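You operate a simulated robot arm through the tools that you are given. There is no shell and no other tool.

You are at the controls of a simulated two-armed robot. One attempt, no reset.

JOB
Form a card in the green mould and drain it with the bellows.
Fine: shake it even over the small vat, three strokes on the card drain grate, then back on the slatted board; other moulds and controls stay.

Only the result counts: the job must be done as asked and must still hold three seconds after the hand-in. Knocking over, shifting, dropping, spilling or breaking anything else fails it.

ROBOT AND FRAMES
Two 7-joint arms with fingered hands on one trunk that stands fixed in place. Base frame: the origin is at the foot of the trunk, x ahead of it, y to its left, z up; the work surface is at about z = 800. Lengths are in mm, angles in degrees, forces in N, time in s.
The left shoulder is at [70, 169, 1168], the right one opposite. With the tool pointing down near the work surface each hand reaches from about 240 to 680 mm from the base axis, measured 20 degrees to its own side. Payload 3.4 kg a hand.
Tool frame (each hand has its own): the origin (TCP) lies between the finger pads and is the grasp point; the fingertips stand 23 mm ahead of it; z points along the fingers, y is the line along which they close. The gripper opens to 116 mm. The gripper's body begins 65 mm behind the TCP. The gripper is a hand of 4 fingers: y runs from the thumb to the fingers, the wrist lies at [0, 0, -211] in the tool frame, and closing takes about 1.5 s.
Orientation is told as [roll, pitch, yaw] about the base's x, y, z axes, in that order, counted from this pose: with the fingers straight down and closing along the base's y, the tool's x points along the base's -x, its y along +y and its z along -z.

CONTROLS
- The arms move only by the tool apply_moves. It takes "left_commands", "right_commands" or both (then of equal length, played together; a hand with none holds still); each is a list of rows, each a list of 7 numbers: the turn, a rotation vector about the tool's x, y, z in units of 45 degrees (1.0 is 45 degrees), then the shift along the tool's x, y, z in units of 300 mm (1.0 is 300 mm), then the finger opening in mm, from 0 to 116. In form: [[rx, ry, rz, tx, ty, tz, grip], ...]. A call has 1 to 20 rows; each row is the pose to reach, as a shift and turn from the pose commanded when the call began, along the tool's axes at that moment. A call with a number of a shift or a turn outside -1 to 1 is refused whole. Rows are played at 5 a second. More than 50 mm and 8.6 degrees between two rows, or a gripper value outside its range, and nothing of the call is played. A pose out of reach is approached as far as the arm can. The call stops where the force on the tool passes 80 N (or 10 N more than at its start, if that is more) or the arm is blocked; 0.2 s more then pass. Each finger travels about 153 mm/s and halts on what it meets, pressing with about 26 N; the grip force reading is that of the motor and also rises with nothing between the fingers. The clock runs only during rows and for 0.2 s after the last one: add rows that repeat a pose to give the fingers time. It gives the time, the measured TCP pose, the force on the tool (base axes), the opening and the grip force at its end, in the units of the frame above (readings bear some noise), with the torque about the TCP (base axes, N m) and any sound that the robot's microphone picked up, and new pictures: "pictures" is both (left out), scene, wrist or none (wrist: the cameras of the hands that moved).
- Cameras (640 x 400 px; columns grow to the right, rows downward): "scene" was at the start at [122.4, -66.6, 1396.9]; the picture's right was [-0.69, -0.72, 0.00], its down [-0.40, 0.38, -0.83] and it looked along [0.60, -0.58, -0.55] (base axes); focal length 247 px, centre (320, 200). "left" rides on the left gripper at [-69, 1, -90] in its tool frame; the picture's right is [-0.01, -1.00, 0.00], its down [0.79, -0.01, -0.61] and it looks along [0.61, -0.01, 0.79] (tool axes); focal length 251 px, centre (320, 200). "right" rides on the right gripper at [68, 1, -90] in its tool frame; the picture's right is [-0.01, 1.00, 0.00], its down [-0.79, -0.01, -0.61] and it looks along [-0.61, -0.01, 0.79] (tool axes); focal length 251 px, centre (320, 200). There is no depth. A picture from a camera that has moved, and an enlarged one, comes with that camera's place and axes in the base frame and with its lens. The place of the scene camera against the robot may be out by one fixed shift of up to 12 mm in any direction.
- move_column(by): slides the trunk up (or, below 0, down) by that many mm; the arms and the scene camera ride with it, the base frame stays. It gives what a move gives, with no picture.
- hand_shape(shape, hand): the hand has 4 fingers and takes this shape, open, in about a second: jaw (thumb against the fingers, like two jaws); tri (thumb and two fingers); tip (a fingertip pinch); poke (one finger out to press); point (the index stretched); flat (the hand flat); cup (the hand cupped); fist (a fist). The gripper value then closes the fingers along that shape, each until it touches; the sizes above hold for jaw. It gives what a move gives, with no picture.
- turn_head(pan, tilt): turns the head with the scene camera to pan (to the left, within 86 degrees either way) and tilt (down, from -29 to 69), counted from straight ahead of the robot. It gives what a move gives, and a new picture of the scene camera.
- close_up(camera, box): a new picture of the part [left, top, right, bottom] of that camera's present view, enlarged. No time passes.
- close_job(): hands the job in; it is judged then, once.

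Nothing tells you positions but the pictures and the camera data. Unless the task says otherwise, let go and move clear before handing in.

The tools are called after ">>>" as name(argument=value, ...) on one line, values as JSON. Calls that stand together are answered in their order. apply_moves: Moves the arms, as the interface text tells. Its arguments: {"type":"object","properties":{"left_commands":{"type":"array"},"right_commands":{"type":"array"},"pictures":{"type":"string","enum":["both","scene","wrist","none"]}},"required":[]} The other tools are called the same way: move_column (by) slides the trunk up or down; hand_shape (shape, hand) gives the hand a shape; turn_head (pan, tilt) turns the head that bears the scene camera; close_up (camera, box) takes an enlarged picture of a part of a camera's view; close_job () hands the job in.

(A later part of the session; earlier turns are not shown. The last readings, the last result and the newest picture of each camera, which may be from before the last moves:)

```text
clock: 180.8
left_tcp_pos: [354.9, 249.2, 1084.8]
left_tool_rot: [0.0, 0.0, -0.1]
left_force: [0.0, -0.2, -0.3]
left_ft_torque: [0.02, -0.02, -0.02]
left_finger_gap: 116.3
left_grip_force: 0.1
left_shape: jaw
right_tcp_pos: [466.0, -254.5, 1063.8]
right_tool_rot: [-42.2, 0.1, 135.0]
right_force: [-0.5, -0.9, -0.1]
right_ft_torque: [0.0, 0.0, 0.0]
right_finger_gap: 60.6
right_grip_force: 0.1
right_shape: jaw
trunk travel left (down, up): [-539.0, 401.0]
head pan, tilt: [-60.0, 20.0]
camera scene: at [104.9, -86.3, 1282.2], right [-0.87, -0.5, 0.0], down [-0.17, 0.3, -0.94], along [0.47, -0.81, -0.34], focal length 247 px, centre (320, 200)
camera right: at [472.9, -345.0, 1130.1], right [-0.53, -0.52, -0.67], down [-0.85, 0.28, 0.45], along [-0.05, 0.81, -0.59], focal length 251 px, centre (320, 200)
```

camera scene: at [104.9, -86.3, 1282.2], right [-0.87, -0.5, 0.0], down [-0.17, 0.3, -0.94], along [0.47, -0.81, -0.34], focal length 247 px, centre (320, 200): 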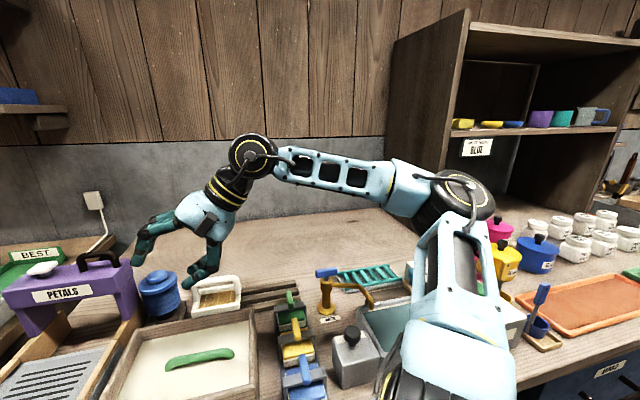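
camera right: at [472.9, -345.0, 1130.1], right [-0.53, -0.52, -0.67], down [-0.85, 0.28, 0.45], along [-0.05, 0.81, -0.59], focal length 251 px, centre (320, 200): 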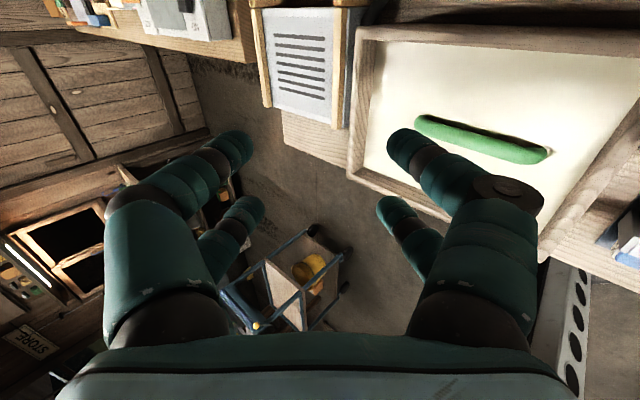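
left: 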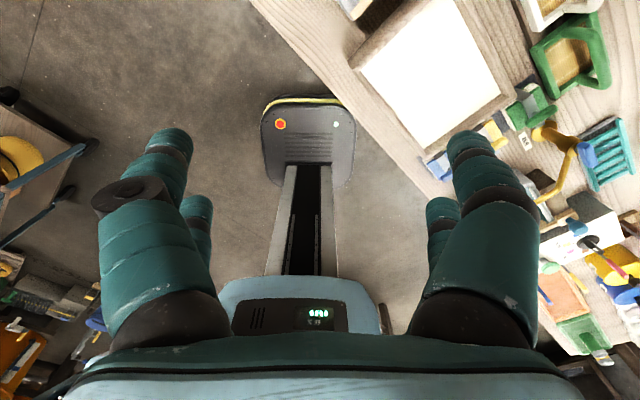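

The rotated, leaned posture works without any reach problem. Now the dry run to the grate hover and down to placing height.

>>> apply_moves(right_commands=[[0, 0, 0, 0.001, -0.04, 0.06, 60], [0, 0, 0, 0.003, -0.1, 0.16, 60], [0, 0, 0, 0.005, -0.17, 0.27, 60], [0, 0, 0, 0.007, -0.24, 0.38, 60], [0, 0, 0, 0.009, -0.31, 0.49, 60], [0, 0, 0, 0.011, -0.38, 0.6, 60], [0, 0, 0, 0.012, -0.43, 0.674, 60], [0, 0, 0, 0.012, -0.43, 0.674, 60]], pictures="both")

```text
clock: 182.6
left_tcp_pos: [355.6, 249.6, 1085.3]
left_tool_rot: [0.1, 0.0, -0.1]
left_force: [0.0, 0.9, 0.2]
left_ft_torque: [0.0, -0.02, -0.01]
left_finger_gap: 116.0
left_grip_force: 0.0
left_shape: jaw
right_tcp_pos: [631.2, -95.2, 1002.2]
right_tool_rot: [-42.3, 0.2, 134.9]
right_force: [0.2, -0.5, -0.1]
right_ft_torque: [0.03, -0.01, -0.02]
right_finger_gap: 60.3
right_grip_force: 0.0
right_shape: jaw
trunk travel left (down, up): [-539.0, 401.0]
head pan, tilt: [-60.0, 20.0]
camera scene: at [103.7, -85.8, 1282.4], right [-0.87, -0.5, 0.0], down [-0.17, 0.3, -0.94], along [0.47, -0.81, -0.34], focal length 247 px, centre (320, 200)
camera right: at [637.2, -185.0, 1068.5], right [-0.53, -0.52, -0.67], down [-0.85, 0.28, 0.45], along [-0.05, 0.81, -0.59], focal length 251 px, centre (320, 200)
```

scene: 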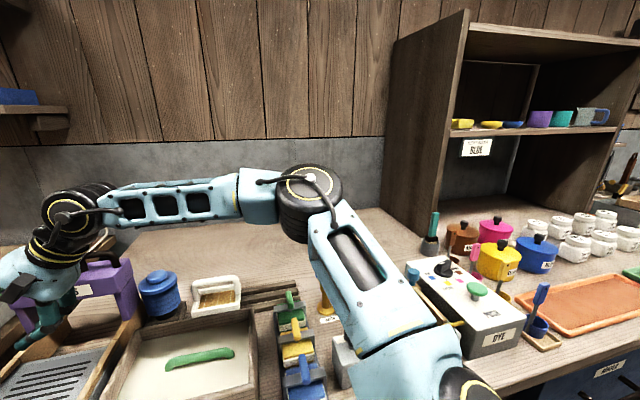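
right: 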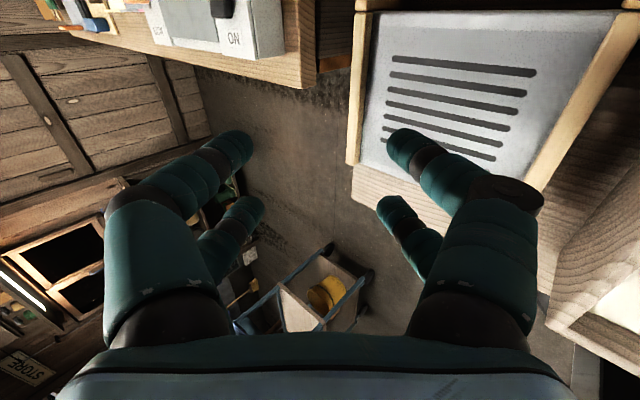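

>>> apply_moves(right_commands=[[0, 0, 0, 0, 0.05, 0.055, 60], [0, 0, 0, 0, 0.1, 0.11, 60], [0, 0, 0, 0, 0.149, 0.166, 60], [0, 0, 0, 0, 0.149, 0.166, 60]], pictures="none")

>>> turn_head(pan=-30, tilt=40)

>>> close_up(camera="scene", box=[150, 60, 330, 220])

```text
clock: 183.6
left_tcp_pos: [356.1, 249.5, 1086.1]
left_tool_rot: [0.1, 0.0, 0.0]
left_force: [-0.1, -0.1, -0.3]
left_ft_torque: [0.01, 0.02, 0.02]
left_finger_gap: 116.0
left_grip_force: 0.2
left_shape: jaw
right_tcp_pos: [630.0, -96.2, 932.7]
right_tool_rot: [-42.2, 0.2, 134.8]
right_force: [0.0, 0.1, 0.2]
right_ft_torque: [-0.01, 0.03, 0.0]
right_finger_gap: 60.5
right_grip_force: 0.1
right_shape: jaw
trunk travel left (down, up): [-539.0, 401.0]
head pan, tilt: [-60.0, 20.0]
```

```text
clock: 184.5
left_tcp_pos: [355.2, 249.6, 1085.8]
left_tool_rot: [0.1, 0.1, 0.0]
left_force: [0.4, 0.8, 0.1]
left_ft_torque: [-0.02, -0.01, 0.02]
left_finger_gap: 115.9
left_grip_force: 0.1
left_shape: jaw
right_tcp_pos: [629.9, -95.2, 933.3]
right_tool_rot: [-42.2, 0.2, 134.9]
right_force: [-0.1, 0.3, 0.0]
right_ft_torque: [0.0, -0.01, 0.01]
right_finger_gap: 60.4
right_grip_force: 0.1
right_shape: jaw
trunk travel left (down, up): [-539.0, 401.0]
head pan, tilt: [-30.0, 40.0]
camera scene: at [131.6, -47.8, 1250.9], right [-0.5, -0.87, 0.0], down [-0.56, 0.32, -0.77], along [0.66, -0.38, -0.64], focal length 247 px, centre (320, 200)
```

scene: 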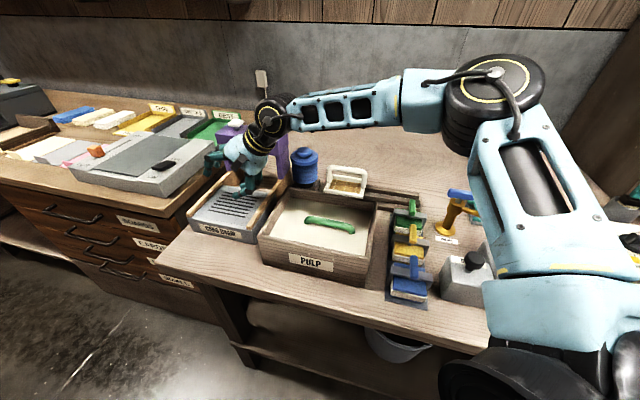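

```text
2.50 times, centred on (240, 140) of scene
camera zoom: at [131.6, -47.8, 1250.9], right [-0.5, -0.87, 0.0], down [-0.56, 0.32, -0.77], along [0.66, -0.38, -0.64], focal length 616 px, centre (520, 350)
```

zoom: 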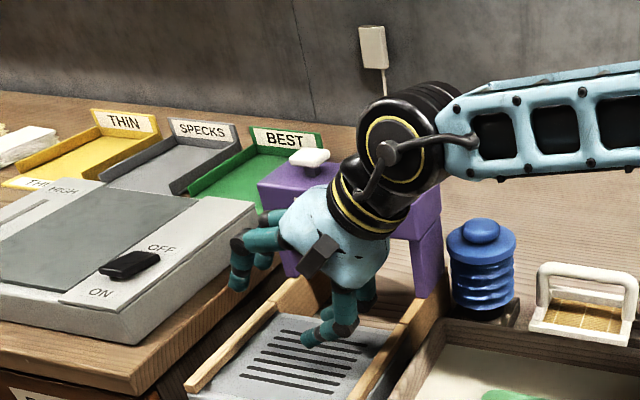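

Both hover and placing height are reachable with this posture. I'll go back over the vat, return to tool-down, and locate the handle to set the mould up for this grip.

>>> apply_moves(right_commands=[[0, 0, 0, 0, -0.1, -0.11, 60], [0, 0, 0, 0, -0.2, -0.22, 60], [0, 0, 0, 0, -0.29, -0.322, 60], [0, 0, 0, -0.002, -0.22, -0.42, 60], [0, 0, 0, -0.004, -0.15, -0.52, 60], [0, 0, 0, -0.006, -0.08, -0.62, 60], [0, 0, 0, -0.008, -0.01, -0.72, 60], [0, 0, 0, -0.01, 0.06, -0.81, 60], [0, 0, 0, -0.012, 0.13, -0.9, 60]], pictures="none")

>>> apply_moves(right_commands=[[0, 0.1115, 0.1238, 0, 0, 0, 60], [0, 0.223, 0.2477, 0, 0, 0, 60], [0, 0.3345, 0.3715, 0, 0, 0, 60], [0, 0.446, 0.4953, 0, 0, 0, 60]], pictures="none")

>>> apply_moves(right_commands=[[0, 0.1115, 0.1238, 0, 0, 0, 60], [0, 0.223, 0.2477, 0, 0, 0, 60], [0, 0.3345, 0.3715, 0, 0, 0, 60], [0, 0.446, 0.4953, 0, 0, 0, 60]], pictures="none")

>>> apply_moves(right_commands=[[0, 0.1115, 0.1238, 0, 0, 0, 60], [0, 0.223, 0.2477, 0, 0, 0, 60], [0, 0.3345, 0.3715, 0, 0, 0, 60], [0, 0.446, 0.4953, 0, 0, 0, 60]], pictures="none")

>>> apply_moves(right_commands=[[-0.16, 0, 0, 0, 0, 0, 60], [-0.32, 0, 0, 0, 0, 0, 60], [-0.48, 0, 0, 0, 0, 0, 60], [-0.64, 0, 0, 0, 0, 0, 60], [-0.8, 0, 0, 0, 0, 0, 60], [-0.933, 0, 0, 0, 0, 0, 60]], pictures="both")

```text
clock: 186.5
left_tcp_pos: [353.9, 249.3, 1087.7]
left_tool_rot: [0.0, -0.1, 0.0]
left_force: [-1.0, 0.4, -0.1]
left_ft_torque: [-0.01, 0.0, 0.03]
left_finger_gap: 115.9
left_grip_force: 0.1
left_shape: jaw
right_tcp_pos: [478.4, -241.8, 1108.6]
right_tool_rot: [-42.2, 0.2, 134.9]
right_force: [-0.4, -0.5, 0.2]
right_ft_torque: [0.03, 0.03, 0.02]
right_finger_gap: 60.2
right_grip_force: 0.0
right_shape: jaw
trunk travel left (down, up): [-539.0, 401.0]
head pan, tilt: [-30.0, 40.0]
```

```text
clock: 187.5
left_tcp_pos: [354.8, 250.4, 1084.6]
left_tool_rot: [0.0, 0.1, 0.0]
left_force: [-0.8, -1.1, 0.7]
left_ft_torque: [0.01, 0.0, -0.02]
left_finger_gap: 115.8
left_grip_force: 0.1
left_shape: jaw
right_tcp_pos: [480.3, -237.8, 1108.6]
right_tool_rot: [-42.3, 0.1, 104.9]
right_force: [0.1, -0.4, -0.1]
right_ft_torque: [-0.04, -0.04, 0.01]
right_finger_gap: 59.9
right_grip_force: 0.1
right_shape: jaw
trunk travel left (down, up): [-539.0, 401.0]
head pan, tilt: [-30.0, 40.0]
```

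```text
clock: 188.5
left_tcp_pos: [355.6, 250.8, 1085.1]
left_tool_rot: [-0.2, 0.0, 0.1]
left_force: [-0.1, 0.4, 0.9]
left_ft_torque: [-0.02, -0.01, 0.01]
left_finger_gap: 116.0
left_grip_force: 0.0
left_shape: jaw
right_tcp_pos: [480.8, -239.2, 1108.7]
right_tool_rot: [-42.2, -0.1, 74.8]
right_force: [-0.2, 0.3, -0.5]
right_ft_torque: [0.02, 0.02, 0.0]
right_finger_gap: 60.2
right_grip_force: 0.0
right_shape: jaw
trunk travel left (down, up): [-539.0, 401.0]
head pan, tilt: [-30.0, 40.0]
```

```text
clock: 189.5
left_tcp_pos: [355.7, 250.2, 1084.7]
left_tool_rot: [0.0, 0.1, -0.1]
left_force: [0.0, -0.2, 0.1]
left_ft_torque: [-0.04, 0.02, 0.02]
left_finger_gap: 115.9
left_grip_force: 0.0
left_shape: jaw
right_tcp_pos: [482.0, -240.2, 1107.7]
right_tool_rot: [-42.1, -0.3, 44.8]
right_force: [0.3, 0.7, -0.1]
right_ft_torque: [0.0, 0.0, -0.02]
right_finger_gap: 60.4
right_grip_force: 0.1
right_shape: jaw
trunk travel left (down, up): [-539.0, 401.0]
head pan, tilt: [-30.0, 40.0]
```

```text
clock: 190.9
left_tcp_pos: [355.2, 249.4, 1085.0]
left_tool_rot: [0.1, 0.0, 0.1]
left_force: [-0.1, 0.9, -0.5]
left_ft_torque: [0.0, 0.0, 0.05]
left_finger_gap: 115.9
left_grip_force: 0.1
left_shape: jaw
right_tcp_pos: [481.4, -240.6, 1106.5]
right_tool_rot: [0.0, -0.1, 45.0]
right_force: [-1.1, -0.3, -0.8]
right_ft_torque: [0.0, 0.0, -0.01]
right_finger_gap: 60.5
right_grip_force: 0.1
right_shape: jaw
trunk travel left (down, up): [-539.0, 401.0]
head pan, tilt: [-30.0, 40.0]
camera scene: at [132.2, -48.0, 1250.8], right [-0.5, -0.87, 0.0], down [-0.56, 0.32, -0.77], along [0.66, -0.38, -0.64], focal length 247 px, centre (320, 200)
camera right: at [433.5, -286.9, 1197.3], right [-0.7, 0.71, 0.0], down [0.57, 0.56, 0.61], along [0.44, 0.43, -0.79], focal length 251 px, centre (320, 200)
```

scene: 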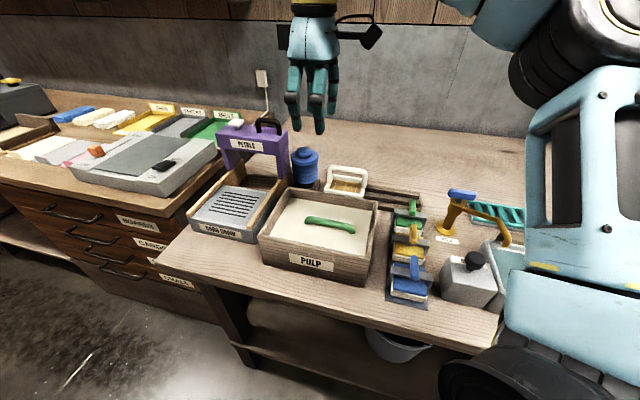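
right: 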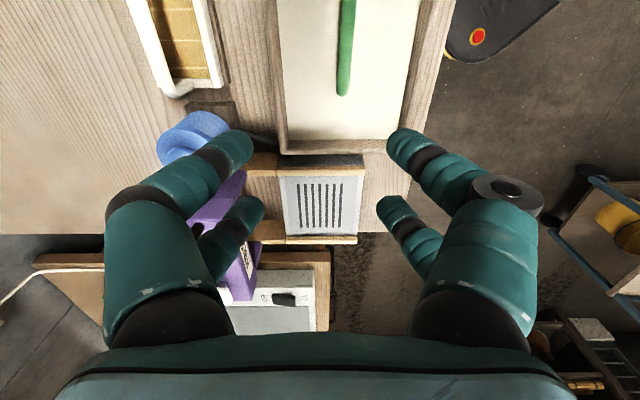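

>>> close_up(camera="scene", box=[255, 180, 385, 290])

>>> apply_moves(right_commands=[[0, 0, 0, 0.1, 0.05, 0, 60], [0, 0, 0, 0.2, 0.08, 0, 60], [0, 0, 0, 0.2, 0.08, 0, 60]], pictures="wrist")

>>> close_up(camera="right", box=[220, 0, 420, 180])

```text
3.64 times, centred on (320, 235) of scene
camera zoom: at [132.2, -48.0, 1250.8], right [-0.5, -0.87, 0.0], down [-0.56, 0.32, -0.77], along [0.66, -0.38, -0.64], focal length 897 px, centre (320, 73)
```

zoom: 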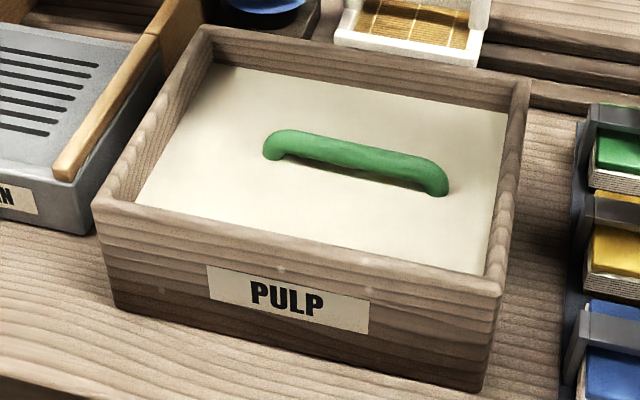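

```text
clock: 191.7
left_tcp_pos: [355.4, 249.8, 1084.8]
left_tool_rot: [0.0, 0.1, -0.1]
left_force: [0.6, 0.7, 0.1]
left_ft_torque: [-0.01, 0.01, 0.0]
left_finger_gap: 116.0
left_grip_force: 0.0
left_shape: jaw
right_tcp_pos: [423.7, -265.2, 1107.9]
right_tool_rot: [-0.1, -0.2, 44.9]
right_force: [0.6, 0.8, -0.1]
right_ft_torque: [0.01, 0.05, 0.03]
right_finger_gap: 60.1
right_grip_force: 0.0
right_shape: jaw
trunk travel left (down, up): [-539.0, 401.0]
head pan, tilt: [-30.0, 40.0]
camera right: at [375.0, -312.2, 1197.0], right [-0.7, 0.71, 0.0], down [0.57, 0.56, 0.61], along [0.44, 0.42, -0.79], focal length 251 px, centre (320, 200)
```

right: 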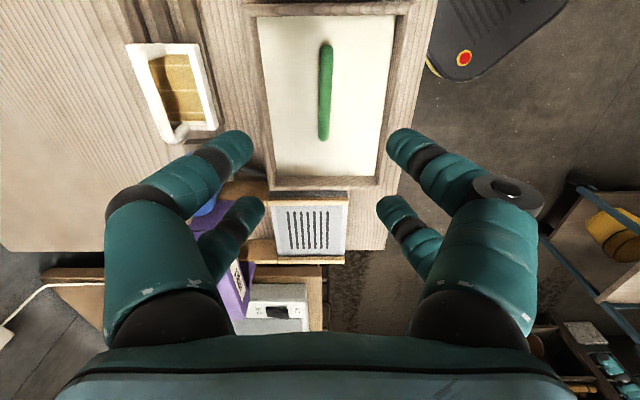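

```text
2.22 times, centred on (320, 90) of right
camera zoom: at [375.0, -312.2, 1197.0], right [-0.7, 0.71, 0.0], down [0.57, 0.56, 0.61], along [0.44, 0.42, -0.79], focal length 559 px, centre (320, 444)
```

zoom: 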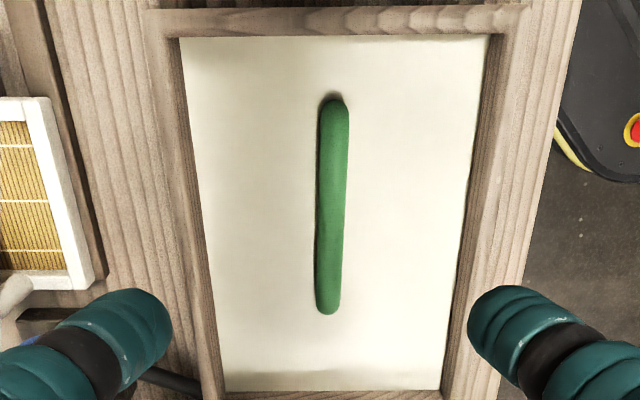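

The handle is at about (433,-248), turned about -2°. I'll align, lower over it tool-down with a modest opening and re-grasp.

>>> apply_moves(right_commands=[[0, 0, 0.02, -0.03, 0.009, 0.1, 60], [0, 0, 0.049, -0.063, 0.018, 0.22, 60], [0, 0, 0.049, -0.063, 0.018, 0.35, 60], [0, 0, 0.049, -0.063, 0.018, 0.47, 60], [0, 0, 0.049, -0.063, 0.018, 0.55, 60], [0, 0, 0.049, -0.063, 0.018, 0.593, 60], [0, 0, 0.049, -0.063, 0.018, 0.593, 60]], pictures="wrist")

>>> close_up(camera="right", box=[220, 60, 420, 260])

```text
clock: 193.3
left_tcp_pos: [354.8, 250.4, 1085.8]
left_tool_rot: [-0.1, 0.1, 0.0]
left_force: [-1.3, 0.0, -0.7]
left_ft_torque: [-0.03, -0.03, 0.04]
left_finger_gap: 115.7
left_grip_force: 0.0
left_shape: jaw
right_tcp_pos: [431.1, -247.5, 928.5]
right_tool_rot: [-0.2, -0.2, 42.7]
right_force: [0.2, -0.2, 0.0]
right_ft_torque: [0.02, 0.04, 0.0]
right_finger_gap: 60.4
right_grip_force: 0.0
right_shape: jaw
trunk travel left (down, up): [-539.0, 401.0]
head pan, tilt: [-30.0, 40.0]
camera right: at [381.5, -293.4, 1017.8], right [-0.67, 0.74, 0.0], down [0.59, 0.53, 0.61], along [0.45, 0.41, -0.79], focal length 251 px, centre (320, 200)
```

right: 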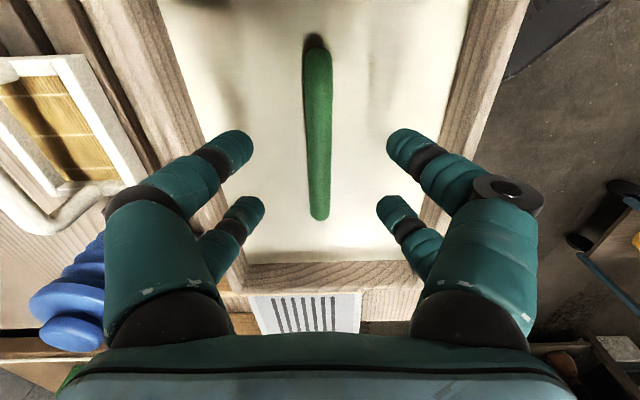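

```text
2.00 times, centred on (320, 160) of right
camera zoom: at [381.5, -293.4, 1017.8], right [-0.67, 0.74, 0.0], down [0.59, 0.53, 0.61], along [0.45, 0.41, -0.79], focal length 503 px, centre (320, 280)
```

zoom: 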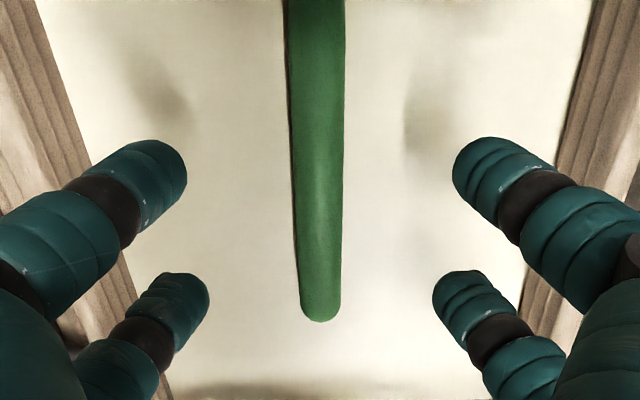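

>>> apply_moves(right_commands=[[0, 0, 0, 0, 0, 0.04, 60], [0, 0, 0, 0, 0, 0.08, 60], [0, 0, 0, 0, 0, 0.115, 60], [0, 0, 0, 0, 0, 0.128, 60], [0, 0, 0, 0, 0, 0.128, 45], [0, 0, 0, 0, 0, 0.128, 35], [0, 0, 0, 0, 0, 0.128, 28], [0, 0, 0, 0, 0, 0.128, 22], [0, 0, 0, 0, 0, 0.128, 18], [0, 0, 0, 0, 0, 0.128, 14], [0, 0, 0, 0, 0, 0.128, 10], [0, 0, 0, 0, 0, 0.128, 5], [0, 0, 0, 0, 0, 0.128, 0], [0, 0, 0, 0, 0, 0.128, 0], [0, 0, 0, 0, 0, 0.128, 0]], pictures="wrist")

>>> close_up(camera="right", box=[220, 80, 420, 280])

```text
clock: 196.5
left_tcp_pos: [354.6, 249.1, 1086.0]
left_tool_rot: [0.1, 0.1, 0.0]
left_force: [0.5, -0.2, -0.4]
left_ft_torque: [0.01, 0.01, 0.0]
left_finger_gap: 115.9
left_grip_force: 0.0
left_shape: jaw
right_tcp_pos: [432.1, -248.3, 891.7]
right_tool_rot: [-0.2, -0.1, 42.8]
right_force: [-0.2, 0.8, 0.2]
right_ft_torque: [-0.01, -0.03, 0.02]
right_finger_gap: 8.2
right_grip_force: 25.8
right_shape: jaw
trunk travel left (down, up): [-539.0, 401.0]
head pan, tilt: [-30.0, 40.0]
camera right: at [381.6, -293.7, 980.2], right [-0.67, 0.74, 0.0], down [0.59, 0.53, 0.61], along [0.45, 0.41, -0.79], focal length 251 px, centre (320, 200)
```

right: 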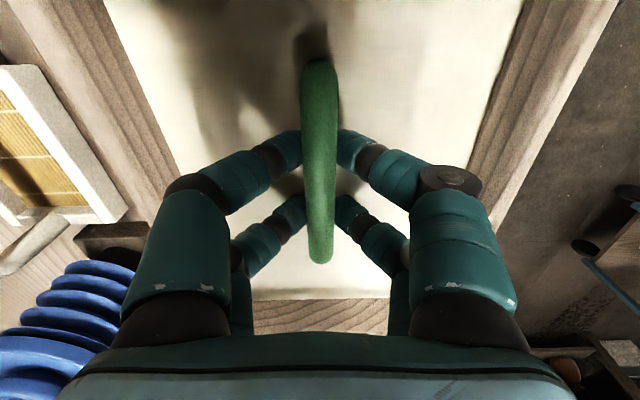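

```text
2.00 times, centred on (320, 180) of right
camera zoom: at [381.6, -293.7, 980.2], right [-0.67, 0.74, 0.0], down [0.59, 0.53, 0.61], along [0.45, 0.41, -0.79], focal length 503 px, centre (320, 240)
```

zoom: 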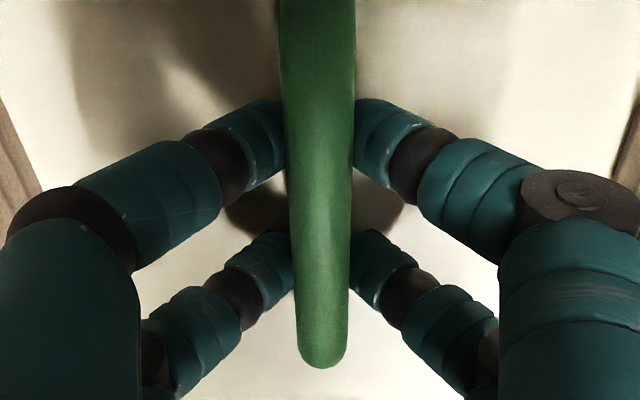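

Good grip (gap 8.2 mm). I'll lift the mould above the rim, lower the trunk a bit, and turn it 90° over the vat in small safe steps.

>>> apply_moves(right_commands=[[0, 0, 0, 0, 0, -0.04, 0], [0, 0, 0, 0, 0, -0.1, 0], [0, 0, 0, 0, 0, -0.18, 0], [0, 0, 0, -0.03, 0, -0.27, 0], [0, 0, 0, -0.07, 0, -0.36, 0], [0, 0, 0, -0.11, 0, -0.45, 0], [0, 0, 0, -0.15, 0, -0.54, 0], [0, 0, 0, -0.18, 0, -0.59, 0], [0, 0, 0, -0.18, 0, -0.6, 0], [0, 0, 0, -0.18, 0, -0.6, 0]], pictures="none")

>>> move_column(by=-80)

>>> close_up(camera="right", box=[180, 20, 460, 300])

>>> close_up(camera="scene", box=[240, 120, 400, 290])

```text
clock: 198.7
left_tcp_pos: [355.1, 249.1, 1085.1]
left_tool_rot: [0.1, 0.0, 0.0]
left_force: [-0.3, 0.1, -0.3]
left_ft_torque: [0.01, -0.03, 0.01]
left_finger_gap: 116.1
left_grip_force: 0.0
left_shape: jaw
right_tcp_pos: [470.8, -210.7, 1071.5]
right_tool_rot: [-0.2, -0.2, 42.7]
right_force: [-0.1, -0.6, 0.4]
right_ft_torque: [0.02, 0.01, -0.01]
right_finger_gap: 8.0
right_grip_force: 26.6
right_shape: jaw
trunk travel left (down, up): [-539.0, 401.0]
head pan, tilt: [-30.0, 40.0]
```

```text
clock: 199.9
left_tcp_pos: [353.9, 249.8, 1005.8]
left_tool_rot: [0.0, 0.0, 0.1]
left_force: [0.0, 0.0, -0.1]
left_ft_torque: [0.01, 0.02, 0.0]
left_finger_gap: 115.8
left_grip_force: 0.2
left_shape: jaw
right_tcp_pos: [471.3, -211.1, 991.2]
right_tool_rot: [-0.3, -0.2, 42.7]
right_force: [-0.8, 0.0, -0.8]
right_ft_torque: [-0.03, -0.02, 0.01]
right_finger_gap: 8.1
right_grip_force: 26.1
right_shape: jaw
trunk travel left (down, up): [-459.0, 481.0]
head pan, tilt: [-30.0, 40.0]
```

```text
1.43 times, centred on (320, 160) of right
camera zoom: at [420.9, -256.0, 1081.0], right [-0.67, 0.74, 0.0], down [0.59, 0.53, 0.61], along [0.45, 0.41, -0.79], focal length 359 px, centre (320, 257)
```

zoom: 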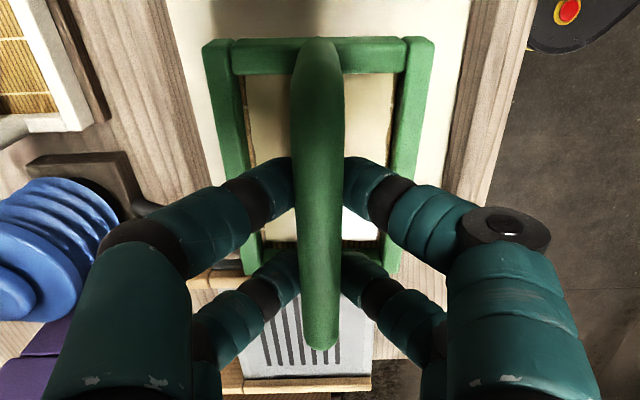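

```text
2.35 times, centred on (320, 205) of scene
camera zoom: at [131.5, -47.8, 1170.9], right [-0.5, -0.87, 0.0], down [-0.56, 0.32, -0.77], along [0.66, -0.38, -0.64], focal length 580 px, centre (320, 188)
```

zoom: 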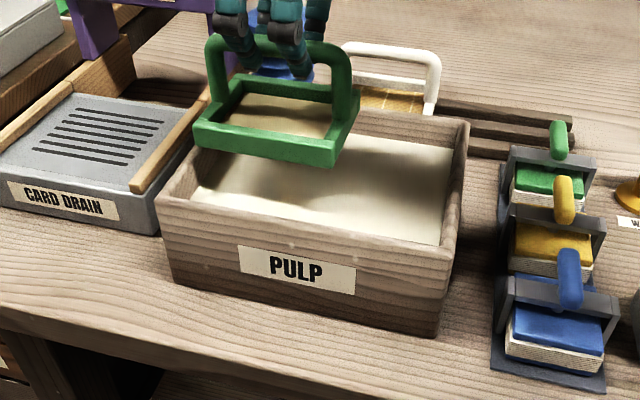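

>>> apply_moves(right_commands=[[0, 0, 0.08, 0, 0, 0, 0], [0, 0, 0.2, 0, 0, 0, 0], [0, 0, 0.33, 0, 0, 0, 0], [0, 0, 0.46, 0, 0, 0, 0], [0, 0, 0.59, 0, 0, 0, 0], [0, 0, 0.72, 0, 0, 0, 0], [0, 0, 0.84, 0, 0, 0, 0], [0, 0, 0.92, 0, 0, 0, 0], [0, 0, 0.95, 0, 0, 0, 0]], pictures="none")

>>> apply_moves(right_commands=[[0, 0, 0.08, 0, 0, 0, 0], [0, 0, 0.2, 0, 0, 0, 0], [0, 0, 0.32, 0, 0, 0, 0], [0, 0, 0.44, 0, 0, 0, 0], [0, 0, 0.54, 0, 0, 0, 0], [0, 0, 0.6, 0, 0, 0, 0]], pictures="none")

>>> apply_moves(right_commands=[[0, 0, 0.08, 0, 0, 0, 0], [0, 0, 0.17, 0, 0, 0, 0], [0, 0, 0.24, 0, 0, 0, 0]], pictures="none")

```text
clock: 201.9
left_tcp_pos: [354.9, 248.8, 1005.2]
left_tool_rot: [0.0, 0.1, 0.0]
left_force: [0.4, -0.7, 0.3]
left_ft_torque: [0.02, 0.03, -0.01]
left_finger_gap: 115.9
left_grip_force: 0.1
left_shape: jaw
right_tcp_pos: [471.5, -211.3, 990.7]
right_tool_rot: [-0.1, -0.3, -0.1]
right_force: [0.1, -0.6, -0.2]
right_ft_torque: [-0.02, 0.01, -0.01]
right_finger_gap: 7.7
right_grip_force: 26.1
right_shape: jaw
trunk travel left (down, up): [-459.0, 481.0]
head pan, tilt: [-30.0, 40.0]
```

```text
clock: 203.3
left_tcp_pos: [355.1, 250.4, 1005.7]
left_tool_rot: [0.0, 0.1, 0.0]
left_force: [-0.1, 0.5, 0.7]
left_ft_torque: [0.02, -0.05, 0.0]
left_finger_gap: 115.9
left_grip_force: 0.0
left_shape: jaw
right_tcp_pos: [471.0, -211.2, 991.5]
right_tool_rot: [0.1, -0.2, -27.2]
right_force: [0.0, 0.1, -1.3]
right_ft_torque: [0.0, 0.01, 0.0]
right_finger_gap: 7.9
right_grip_force: 25.7
right_shape: jaw
trunk travel left (down, up): [-459.0, 481.0]
head pan, tilt: [-30.0, 40.0]
```

```text
clock: 204.1
left_tcp_pos: [355.5, 250.4, 1005.8]
left_tool_rot: [-0.1, 0.0, -0.1]
left_force: [0.0, -0.9, -0.1]
left_ft_torque: [0.01, -0.02, 0.01]
left_finger_gap: 115.8
left_grip_force: 0.1
left_shape: jaw
right_tcp_pos: [471.5, -210.9, 991.1]
right_tool_rot: [0.2, -0.2, -38.0]
right_force: [0.3, -0.4, -1.0]
right_ft_torque: [0.03, -0.01, -0.01]
right_finger_gap: 8.1
right_grip_force: 26.4
right_shape: jaw
trunk travel left (down, up): [-459.0, 481.0]
head pan, tilt: [-30.0, 40.0]
```

>>> apply_moves(right_commands=[[0, 0, 0.05, 0, 0, 0, 0], [0, 0, 0.1, 0, 0, 0, 0], [0, 0, 0.12, 0, 0, 0, 0]], pictures="both")

>>> close_up(camera="scene", box=[240, 80, 400, 250])

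```text
clock: 204.9
left_tcp_pos: [354.6, 250.3, 1005.6]
left_tool_rot: [0.0, 0.0, 0.0]
left_force: [-0.6, 0.6, -0.6]
left_ft_torque: [-0.02, -0.01, 0.0]
left_finger_gap: 115.8
left_grip_force: 0.0
left_shape: jaw
right_tcp_pos: [471.2, -211.6, 991.2]
right_tool_rot: [0.2, -0.2, -43.2]
right_force: [0.4, 0.6, -0.8]
right_ft_torque: [-0.01, -0.03, -0.02]
right_finger_gap: 8.0
right_grip_force: 26.1
right_shape: jaw
trunk travel left (down, up): [-459.0, 481.0]
head pan, tilt: [-30.0, 40.0]
camera scene: at [131.7, -47.8, 1170.8], right [-0.5, -0.87, 0.0], down [-0.56, 0.32, -0.77], along [0.66, -0.38, -0.64], focal length 247 px, centre (320, 200)
camera right: at [422.8, -162.5, 1080.7], right [0.69, 0.72, 0.0], down [0.57, -0.55, 0.61], along [0.44, -0.42, -0.79], focal length 251 px, centre (320, 200)
```

scene: 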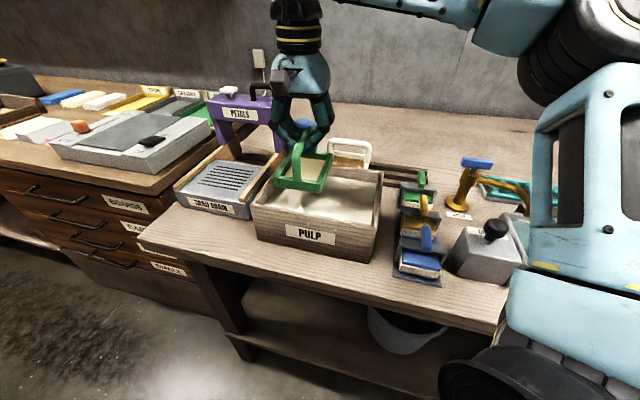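
right: 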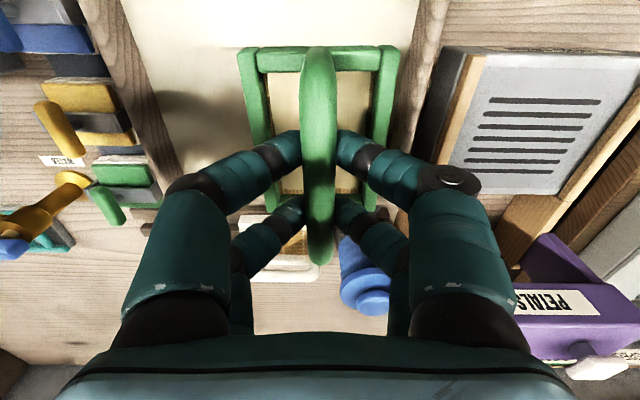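

```text
2.35 times, centred on (320, 165) of scene
camera zoom: at [131.7, -47.8, 1170.8], right [-0.5, -0.87, 0.0], down [-0.56, 0.32, -0.77], along [0.66, -0.38, -0.64], focal length 580 px, centre (320, 282)
```

zoom: 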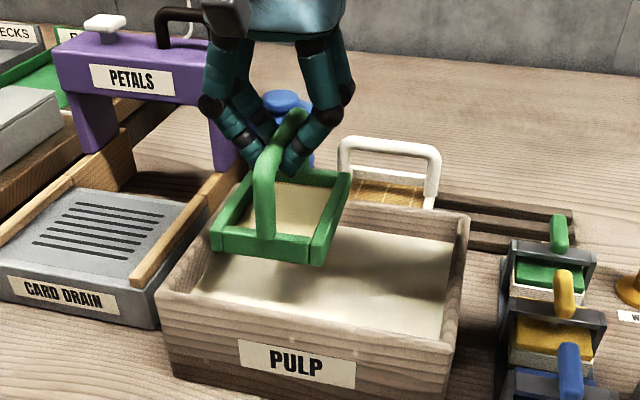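

>>> apply_moves(right_commands=[[0, 0, 0, 0, 0, 0.04, 0], [0, 0, 0, 0, 0, 0.1, 0], [0, 0, 0, 0, 0, 0.16, 0], [0, 0, 0, 0, 0, 0.2, 0]], pictures="none")

>>> apply_moves(right_commands=[[0, 0, 0, 0, 0, 0.04, 0], [0, 0, 0, 0, 0, 0.08, 0], [0, 0, 0, 0, 0, 0.11, 0], [0, 0, 0, 0, 0, 0.125, 0], [0, 0, 0, 0, 0, 0.125, 0]], pictures="wrist")

```text
clock: 205.9
left_tcp_pos: [355.0, 250.1, 1004.5]
left_tool_rot: [-0.1, 0.0, 0.0]
left_force: [-0.6, -0.1, 0.1]
left_ft_torque: [-0.02, 0.01, 0.04]
left_finger_gap: 115.9
left_grip_force: 0.2
left_shape: jaw
right_tcp_pos: [473.2, -212.2, 931.1]
right_tool_rot: [0.2, -0.2, -43.2]
right_force: [0.1, 0.9, -0.3]
right_ft_torque: [-0.02, -0.02, -0.01]
right_finger_gap: 7.8
right_grip_force: 26.1
right_shape: jaw
trunk travel left (down, up): [-459.0, 481.0]
head pan, tilt: [-30.0, 40.0]
```

```text
clock: 207.1
left_tcp_pos: [355.4, 248.5, 1005.5]
left_tool_rot: [0.0, 0.1, 0.1]
left_force: [0.0, -0.1, -0.7]
left_ft_torque: [0.01, -0.03, 0.0]
left_finger_gap: 115.8
left_grip_force: 0.1
left_shape: jaw
right_tcp_pos: [471.2, -212.0, 894.1]
right_tool_rot: [0.2, -0.2, -43.3]
right_force: [0.4, 0.3, -0.3]
right_ft_torque: [0.02, 0.0, -0.02]
right_finger_gap: 7.8
right_grip_force: 26.2
right_shape: jaw
trunk travel left (down, up): [-459.0, 481.0]
head pan, tilt: [-30.0, 40.0]
camera right: at [422.3, -162.5, 983.6], right [0.69, 0.72, 0.0], down [0.57, -0.55, 0.61], along [0.44, -0.42, -0.79], focal length 251 px, centre (320, 200)
```

right: 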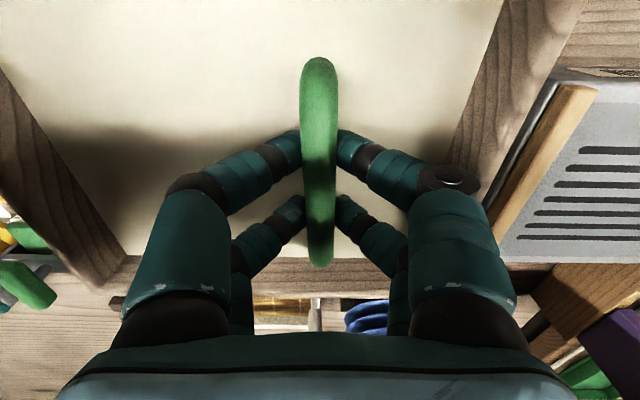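

>>> apply_moves(right_commands=[[0, 0, 0, 0, 0, 0.01, 0], [0, 0, 0, 0, 0, 0.01, 8], [0, 0, 0, 0, 0, 0.01, 20], [0, 0, 0, 0, 0, 0.01, 40], [0, 0, 0, 0, 0, 0.01, 56], [0, 0, 0, 0, 0, 0.01, 56], [0, 0, 0, 0, 0, -0.08, 56], [0, 0, 0, 0, 0, -0.2, 56], [0, 0, 0, 0, 0, -0.34, 56], [0, 0, 0, 0, 0, -0.48, 56], [0, 0, 0, 0, 0, -0.6, 56], [0, 0, 0, 0, 0, -0.65, 56]], pictures="both")

>>> close_up(camera="scene", box=[240, 140, 400, 270])

>>> close_up(camera="right", box=[220, 0, 420, 200])

```text
clock: 209.7
left_tcp_pos: [354.5, 249.9, 1005.0]
left_tool_rot: [0.1, 0.0, -0.1]
left_force: [-0.2, -0.6, -0.5]
left_ft_torque: [-0.01, -0.01, 0.0]
left_finger_gap: 115.7
left_grip_force: 0.1
left_shape: jaw
right_tcp_pos: [455.3, -220.1, 1072.7]
right_tool_rot: [0.3, -0.2, -43.2]
right_force: [-0.2, 0.3, 0.7]
right_ft_torque: [0.0, -0.02, -0.01]
right_finger_gap: 55.6
right_grip_force: 0.0
right_shape: jaw
right hand out of reach, approached as far as the arm can: row 11, 12
trunk travel left (down, up): [-459.0, 481.0]
head pan, tilt: [-30.0, 40.0]
camera scene: at [131.1, -47.6, 1170.9], right [-0.5, -0.87, 0.0], down [-0.56, 0.32, -0.77], along [0.66, -0.38, -0.64], focal length 247 px, centre (320, 200)
camera right: at [406.7, -171.1, 1162.0], right [0.69, 0.72, 0.01], down [0.57, -0.55, 0.61], along [0.44, -0.42, -0.79], focal length 251 px, centre (320, 200)
```

scene: 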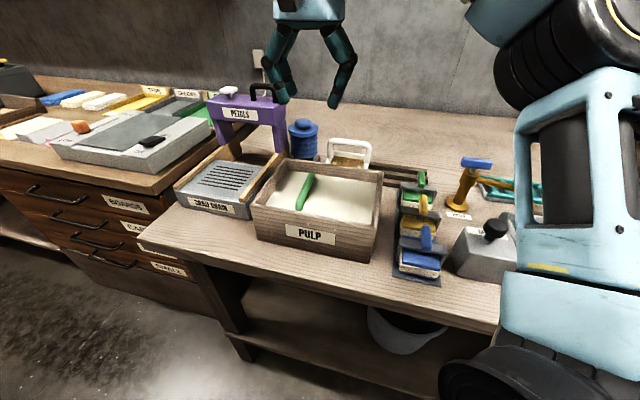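
right: 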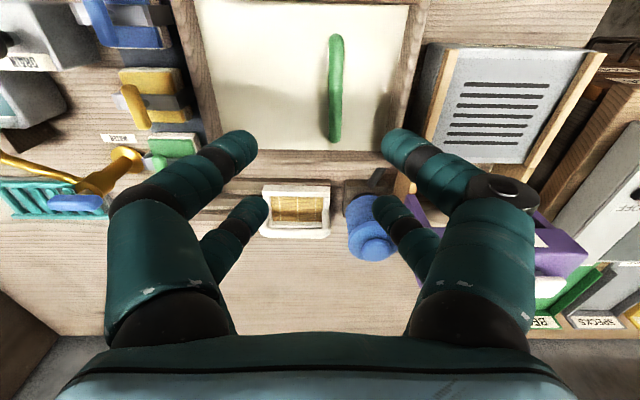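

```text
3.08 times, centred on (320, 205) of scene
camera zoom: at [131.1, -47.6, 1170.9], right [-0.5, -0.87, 0.0], down [-0.56, 0.32, -0.77], along [0.66, -0.38, -0.64], focal length 759 px, centre (320, 185)
```

zoom: 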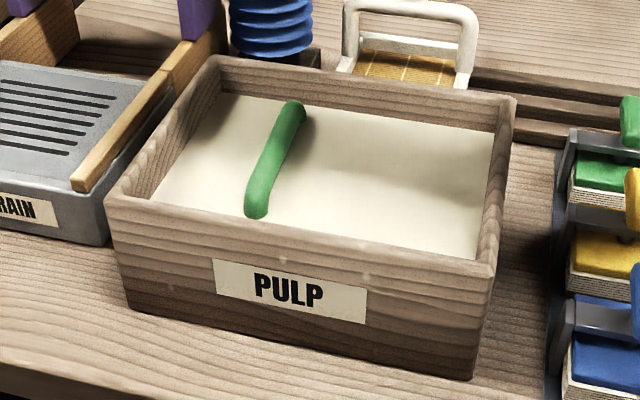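

```text
2.00 times, centred on (320, 100) of right
camera zoom: at [406.7, -171.1, 1162.0], right [0.69, 0.72, 0.01], down [0.57, -0.55, 0.61], along [0.44, -0.42, -0.79], focal length 503 px, centre (320, 400)
```

zoom: 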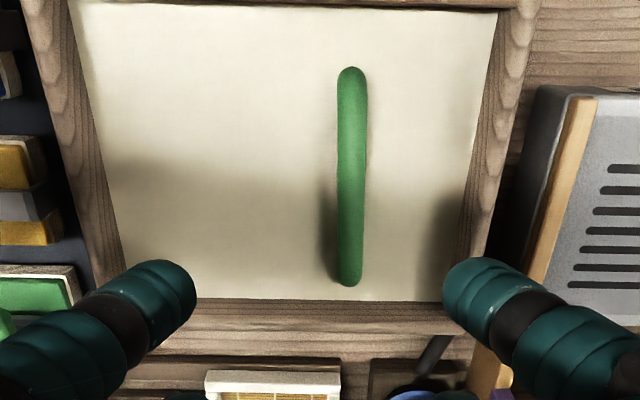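

The mould now lies with its bar pointing away from me. Next I re-orient the hand: back to yaw 45, lean 42°, then turn to match the bar.

>>> move_column(by=80)

>>> apply_moves(right_commands=[[0, 0, -0.14, 0, 0, 0.06, 56], [0, 0, -0.3, 0, 0, 0.12, 56], [0, 0, -0.46, 0, 0, 0.18, 56], [0, 0, -0.62, 0, 0, 0.24, 56], [0, 0, -0.78, 0, 0, 0.28, 56], [0, 0, -0.94, 0, 0, 0.3, 56]], pictures="none")

>>> apply_moves(right_commands=[[0, 0, -0.16, 0, 0, 0, 56], [0, 0, -0.33, 0, 0, 0, 56], [0, 0, -0.5, 0, 0, 0, 56], [0, 0, -0.67, 0, 0, 0, 56], [0, 0, -0.84, 0, 0, 0, 56], [0, 0, -1.0, 0, 0, 0, 56]], pictures="none")

>>> apply_moves(right_commands=[[0.15, 0, 0, 0, 0, 0, 56], [0.31, 0, 0, 0, 0, 0, 56], [0.47, 0, 0, 0, 0, 0, 56], [0.63, 0, 0, 0, 0, 0, 56], [0.79, 0, 0, 0, 0, 0, 56], [0.933, 0, 0, 0, 0, 0, 56], [0.933, 0, 0, 0, 0, 0, 56]], pictures="none")

```text
clock: 210.9
left_tcp_pos: [354.0, 250.5, 1085.6]
left_tool_rot: [0.1, -0.1, 0.0]
left_force: [0.1, 0.3, -0.2]
left_ft_torque: [0.0, -0.02, 0.0]
left_finger_gap: 115.6
left_grip_force: 0.1
left_shape: jaw
right_tcp_pos: [456.5, -218.9, 1152.0]
right_tool_rot: [0.3, -0.2, -43.2]
right_force: [0.5, 0.3, -0.3]
right_ft_torque: [0.02, -0.02, -0.01]
right_finger_gap: 55.5
right_grip_force: 0.1
right_shape: jaw
trunk travel left (down, up): [-539.0, 401.0]
head pan, tilt: [-30.0, 40.0]
```

```text
clock: 212.3
left_tcp_pos: [354.8, 248.7, 1085.5]
left_tool_rot: [0.0, 0.1, 0.0]
left_force: [0.4, 0.2, -0.2]
left_ft_torque: [-0.01, 0.01, -0.02]
left_finger_gap: 116.0
left_grip_force: 0.0
left_shape: jaw
right_tcp_pos: [456.3, -219.1, 1062.9]
right_tool_rot: [0.1, -0.4, -0.9]
right_force: [-0.9, -0.3, 0.0]
right_ft_torque: [-0.03, 0.01, 0.0]
right_finger_gap: 55.6
right_grip_force: 0.0
right_shape: jaw
trunk travel left (down, up): [-539.0, 401.0]
head pan, tilt: [-30.0, 40.0]
```

```text
clock: 213.7
left_tcp_pos: [354.6, 249.1, 1086.0]
left_tool_rot: [0.0, 0.0, 0.0]
left_force: [0.5, 0.8, 0.9]
left_ft_torque: [-0.02, 0.02, -0.01]
left_finger_gap: 115.9
left_grip_force: 0.2
left_shape: jaw
right_tcp_pos: [456.4, -218.6, 1062.5]
right_tool_rot: [-0.2, -0.3, 44.2]
right_force: [-0.1, -0.1, 0.8]
right_ft_torque: [-0.01, 0.01, 0.0]
right_finger_gap: 55.5
right_grip_force: 0.1
right_shape: jaw
trunk travel left (down, up): [-539.0, 401.0]
head pan, tilt: [-30.0, 40.0]
```

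```text
clock: 215.3
left_tcp_pos: [355.3, 249.2, 1085.9]
left_tool_rot: [0.0, 0.0, 0.1]
left_force: [1.1, -0.5, 0.4]
left_ft_torque: [0.0, 0.02, -0.01]
left_finger_gap: 115.6
left_grip_force: 0.1
left_shape: jaw
right_tcp_pos: [457.4, -220.0, 1062.3]
right_tool_rot: [-42.2, -0.3, 44.1]
right_force: [-0.3, -0.1, -0.7]
right_ft_torque: [0.0, 0.0, 0.03]
right_finger_gap: 55.4
right_grip_force: 0.0
right_shape: jaw
trunk travel left (down, up): [-539.0, 401.0]
head pan, tilt: [-30.0, 40.0]
```

>>> apply_moves(right_commands=[[0, -0.115, -0.127, 0, 0, 0, 56], [0, -0.23, -0.254, 0, 0, 0, 56], [0, -0.346, -0.381, 0, 0, 0, 56], [0, -0.4614, -0.5087, 0, 0, 0, 56]], pictures="none")

>>> apply_moves(right_commands=[[0, -0.115, -0.127, 0, 0, 0, 56], [0, -0.23, -0.254, 0, 0, 0, 56], [0, -0.346, -0.381, 0, 0, 0, 56], [0, -0.4614, -0.5087, 0, 0, 0, 56]], pictures="none")

>>> apply_moves(right_commands=[[0, -0.115, -0.127, 0, 0, 0, 56], [0, -0.23, -0.254, 0, 0, 0, 56], [0, -0.346, -0.381, 0, 0, 0, 56], [0, -0.4614, -0.5087, 0, 0, 0, 56]], pictures="both")

```text
clock: 216.3
left_tcp_pos: [355.3, 248.2, 1086.8]
left_tool_rot: [0.0, 0.0, 0.0]
left_force: [-0.7, 0.8, 0.0]
left_ft_torque: [0.02, 0.02, 0.0]
left_finger_gap: 116.0
left_grip_force: 0.0
left_shape: jaw
right_tcp_pos: [456.0, -218.5, 1062.0]
right_tool_rot: [-42.3, -0.2, 75.0]
right_force: [0.4, -0.7, -0.3]
right_ft_torque: [-0.01, 0.0, -0.02]
right_finger_gap: 55.6
right_grip_force: 0.0
right_shape: jaw
trunk travel left (down, up): [-539.0, 401.0]
head pan, tilt: [-30.0, 40.0]
```

```text
clock: 217.3
left_tcp_pos: [355.5, 248.9, 1085.7]
left_tool_rot: [0.0, 0.0, 0.1]
left_force: [0.7, -0.3, 0.5]
left_ft_torque: [0.03, -0.01, -0.03]
left_finger_gap: 115.9
left_grip_force: 0.1
left_shape: jaw
right_tcp_pos: [456.8, -220.0, 1061.4]
right_tool_rot: [-42.4, -0.2, 105.9]
right_force: [-0.1, 1.5, 0.3]
right_ft_torque: [0.0, 0.0, 0.0]
right_finger_gap: 55.9
right_grip_force: 0.1
right_shape: jaw
trunk travel left (down, up): [-539.0, 401.0]
head pan, tilt: [-30.0, 40.0]
```

```text
clock: 218.3
left_tcp_pos: [355.2, 249.2, 1085.6]
left_tool_rot: [0.0, 0.0, 0.0]
left_force: [0.1, -0.6, 0.0]
left_ft_torque: [0.03, 0.01, -0.03]
left_finger_gap: 116.0
left_grip_force: 0.0
left_shape: jaw
right_tcp_pos: [457.7, -220.2, 1061.9]
right_tool_rot: [-42.6, 0.0, 136.8]
right_force: [0.0, -0.5, -0.5]
right_ft_torque: [0.02, 0.0, 0.01]
right_finger_gap: 55.7
right_grip_force: 0.1
right_shape: jaw
trunk travel left (down, up): [-539.0, 401.0]
head pan, tilt: [-30.0, 40.0]
camera scene: at [131.9, -48.1, 1250.8], right [-0.5, -0.87, 0.0], down [-0.56, 0.32, -0.77], along [0.66, -0.38, -0.64], focal length 247 px, centre (320, 200)
camera right: at [467.0, -310.4, 1128.0], right [-0.51, -0.53, -0.68], down [-0.86, 0.25, 0.45], along [-0.07, 0.81, -0.58], focal length 251 px, centre (320, 200)
```

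scene: 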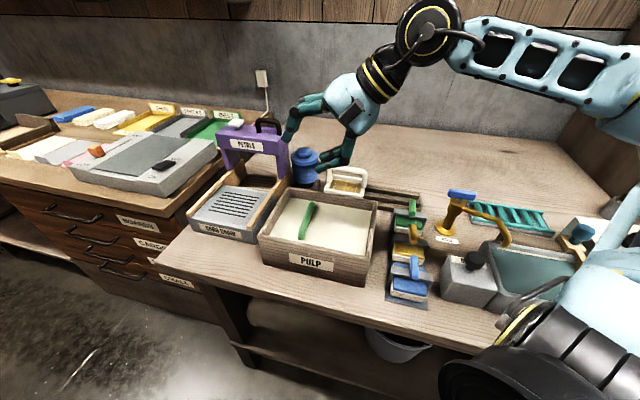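
right: 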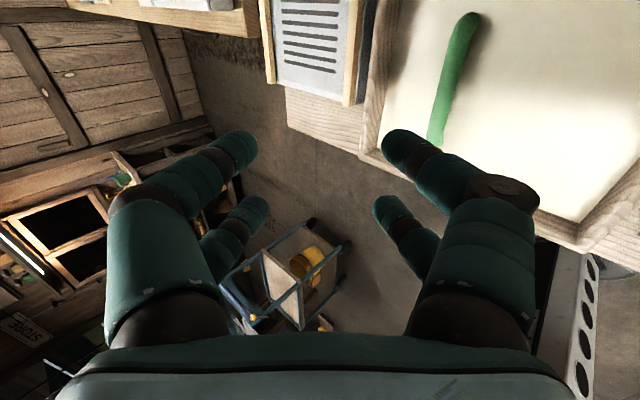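

>>> apply_moves(right_commands=[[0, 0, 0, 0.003, 0.09, 0.054, 44], [0, 0, 0, 0.006, 0.18, 0.108, 44], [0, 0, 0, 0.01, 0.27, 0.162, 44], [0, 0, 0, 0.013, 0.361, 0.216, 44], [0, 0, 0, 0.013, 0.361, 0.216, 44]], pictures="both")

>>> close_up(camera="scene", box=[250, 120, 390, 270])

```text
clock: 219.5
left_tcp_pos: [355.6, 250.9, 1085.8]
left_tool_rot: [-0.1, 0.0, 0.0]
left_force: [0.2, -0.6, -0.4]
left_ft_torque: [-0.01, 0.0, -0.03]
left_finger_gap: 115.7
left_grip_force: 0.1
left_shape: jaw
right_tcp_pos: [432.8, -247.6, 942.5]
right_tool_rot: [-42.5, 0.1, 136.7]
right_force: [0.3, 0.2, 0.0]
right_ft_torque: [0.0, -0.01, 0.0]
right_finger_gap: 44.3
right_grip_force: 0.0
right_shape: jaw
trunk travel left (down, up): [-539.0, 401.0]
head pan, tilt: [-30.0, 40.0]
camera scene: at [131.1, -46.8, 1251.0], right [-0.5, -0.87, 0.0], down [-0.56, 0.32, -0.77], along [0.66, -0.38, -0.64], focal length 247 px, centre (320, 200)
camera right: at [441.3, -337.9, 1007.5], right [-0.51, -0.53, -0.68], down [-0.86, 0.25, 0.45], along [-0.07, 0.81, -0.58], focal length 251 px, centre (320, 200)
```

scene: 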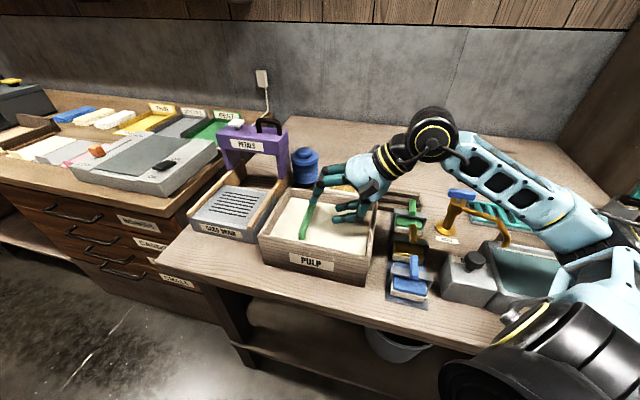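
right: 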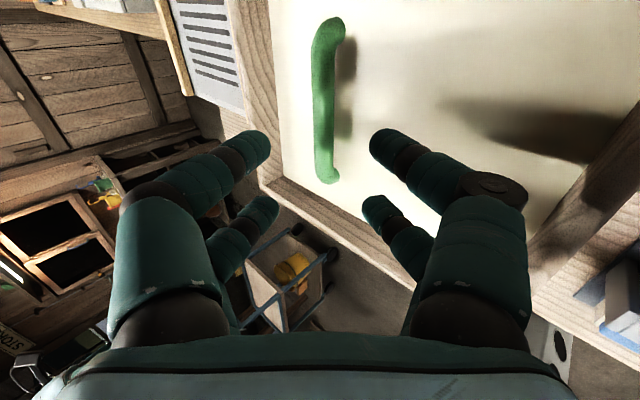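

```text
2.67 times, centred on (320, 195) of scene
camera zoom: at [131.1, -46.8, 1251.0], right [-0.5, -0.87, 0.0], down [-0.56, 0.32, -0.77], along [0.66, -0.38, -0.64], focal length 658 px, centre (320, 213)
```

zoom: 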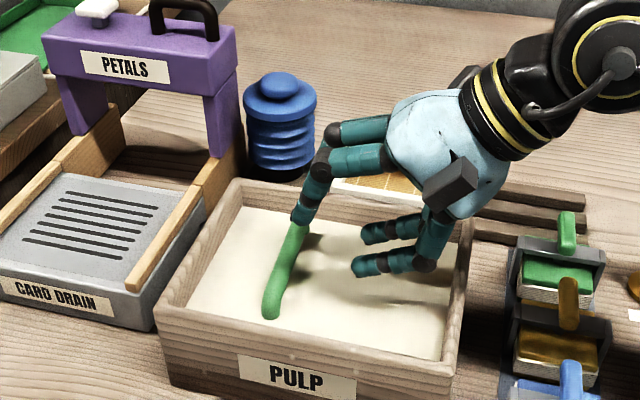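

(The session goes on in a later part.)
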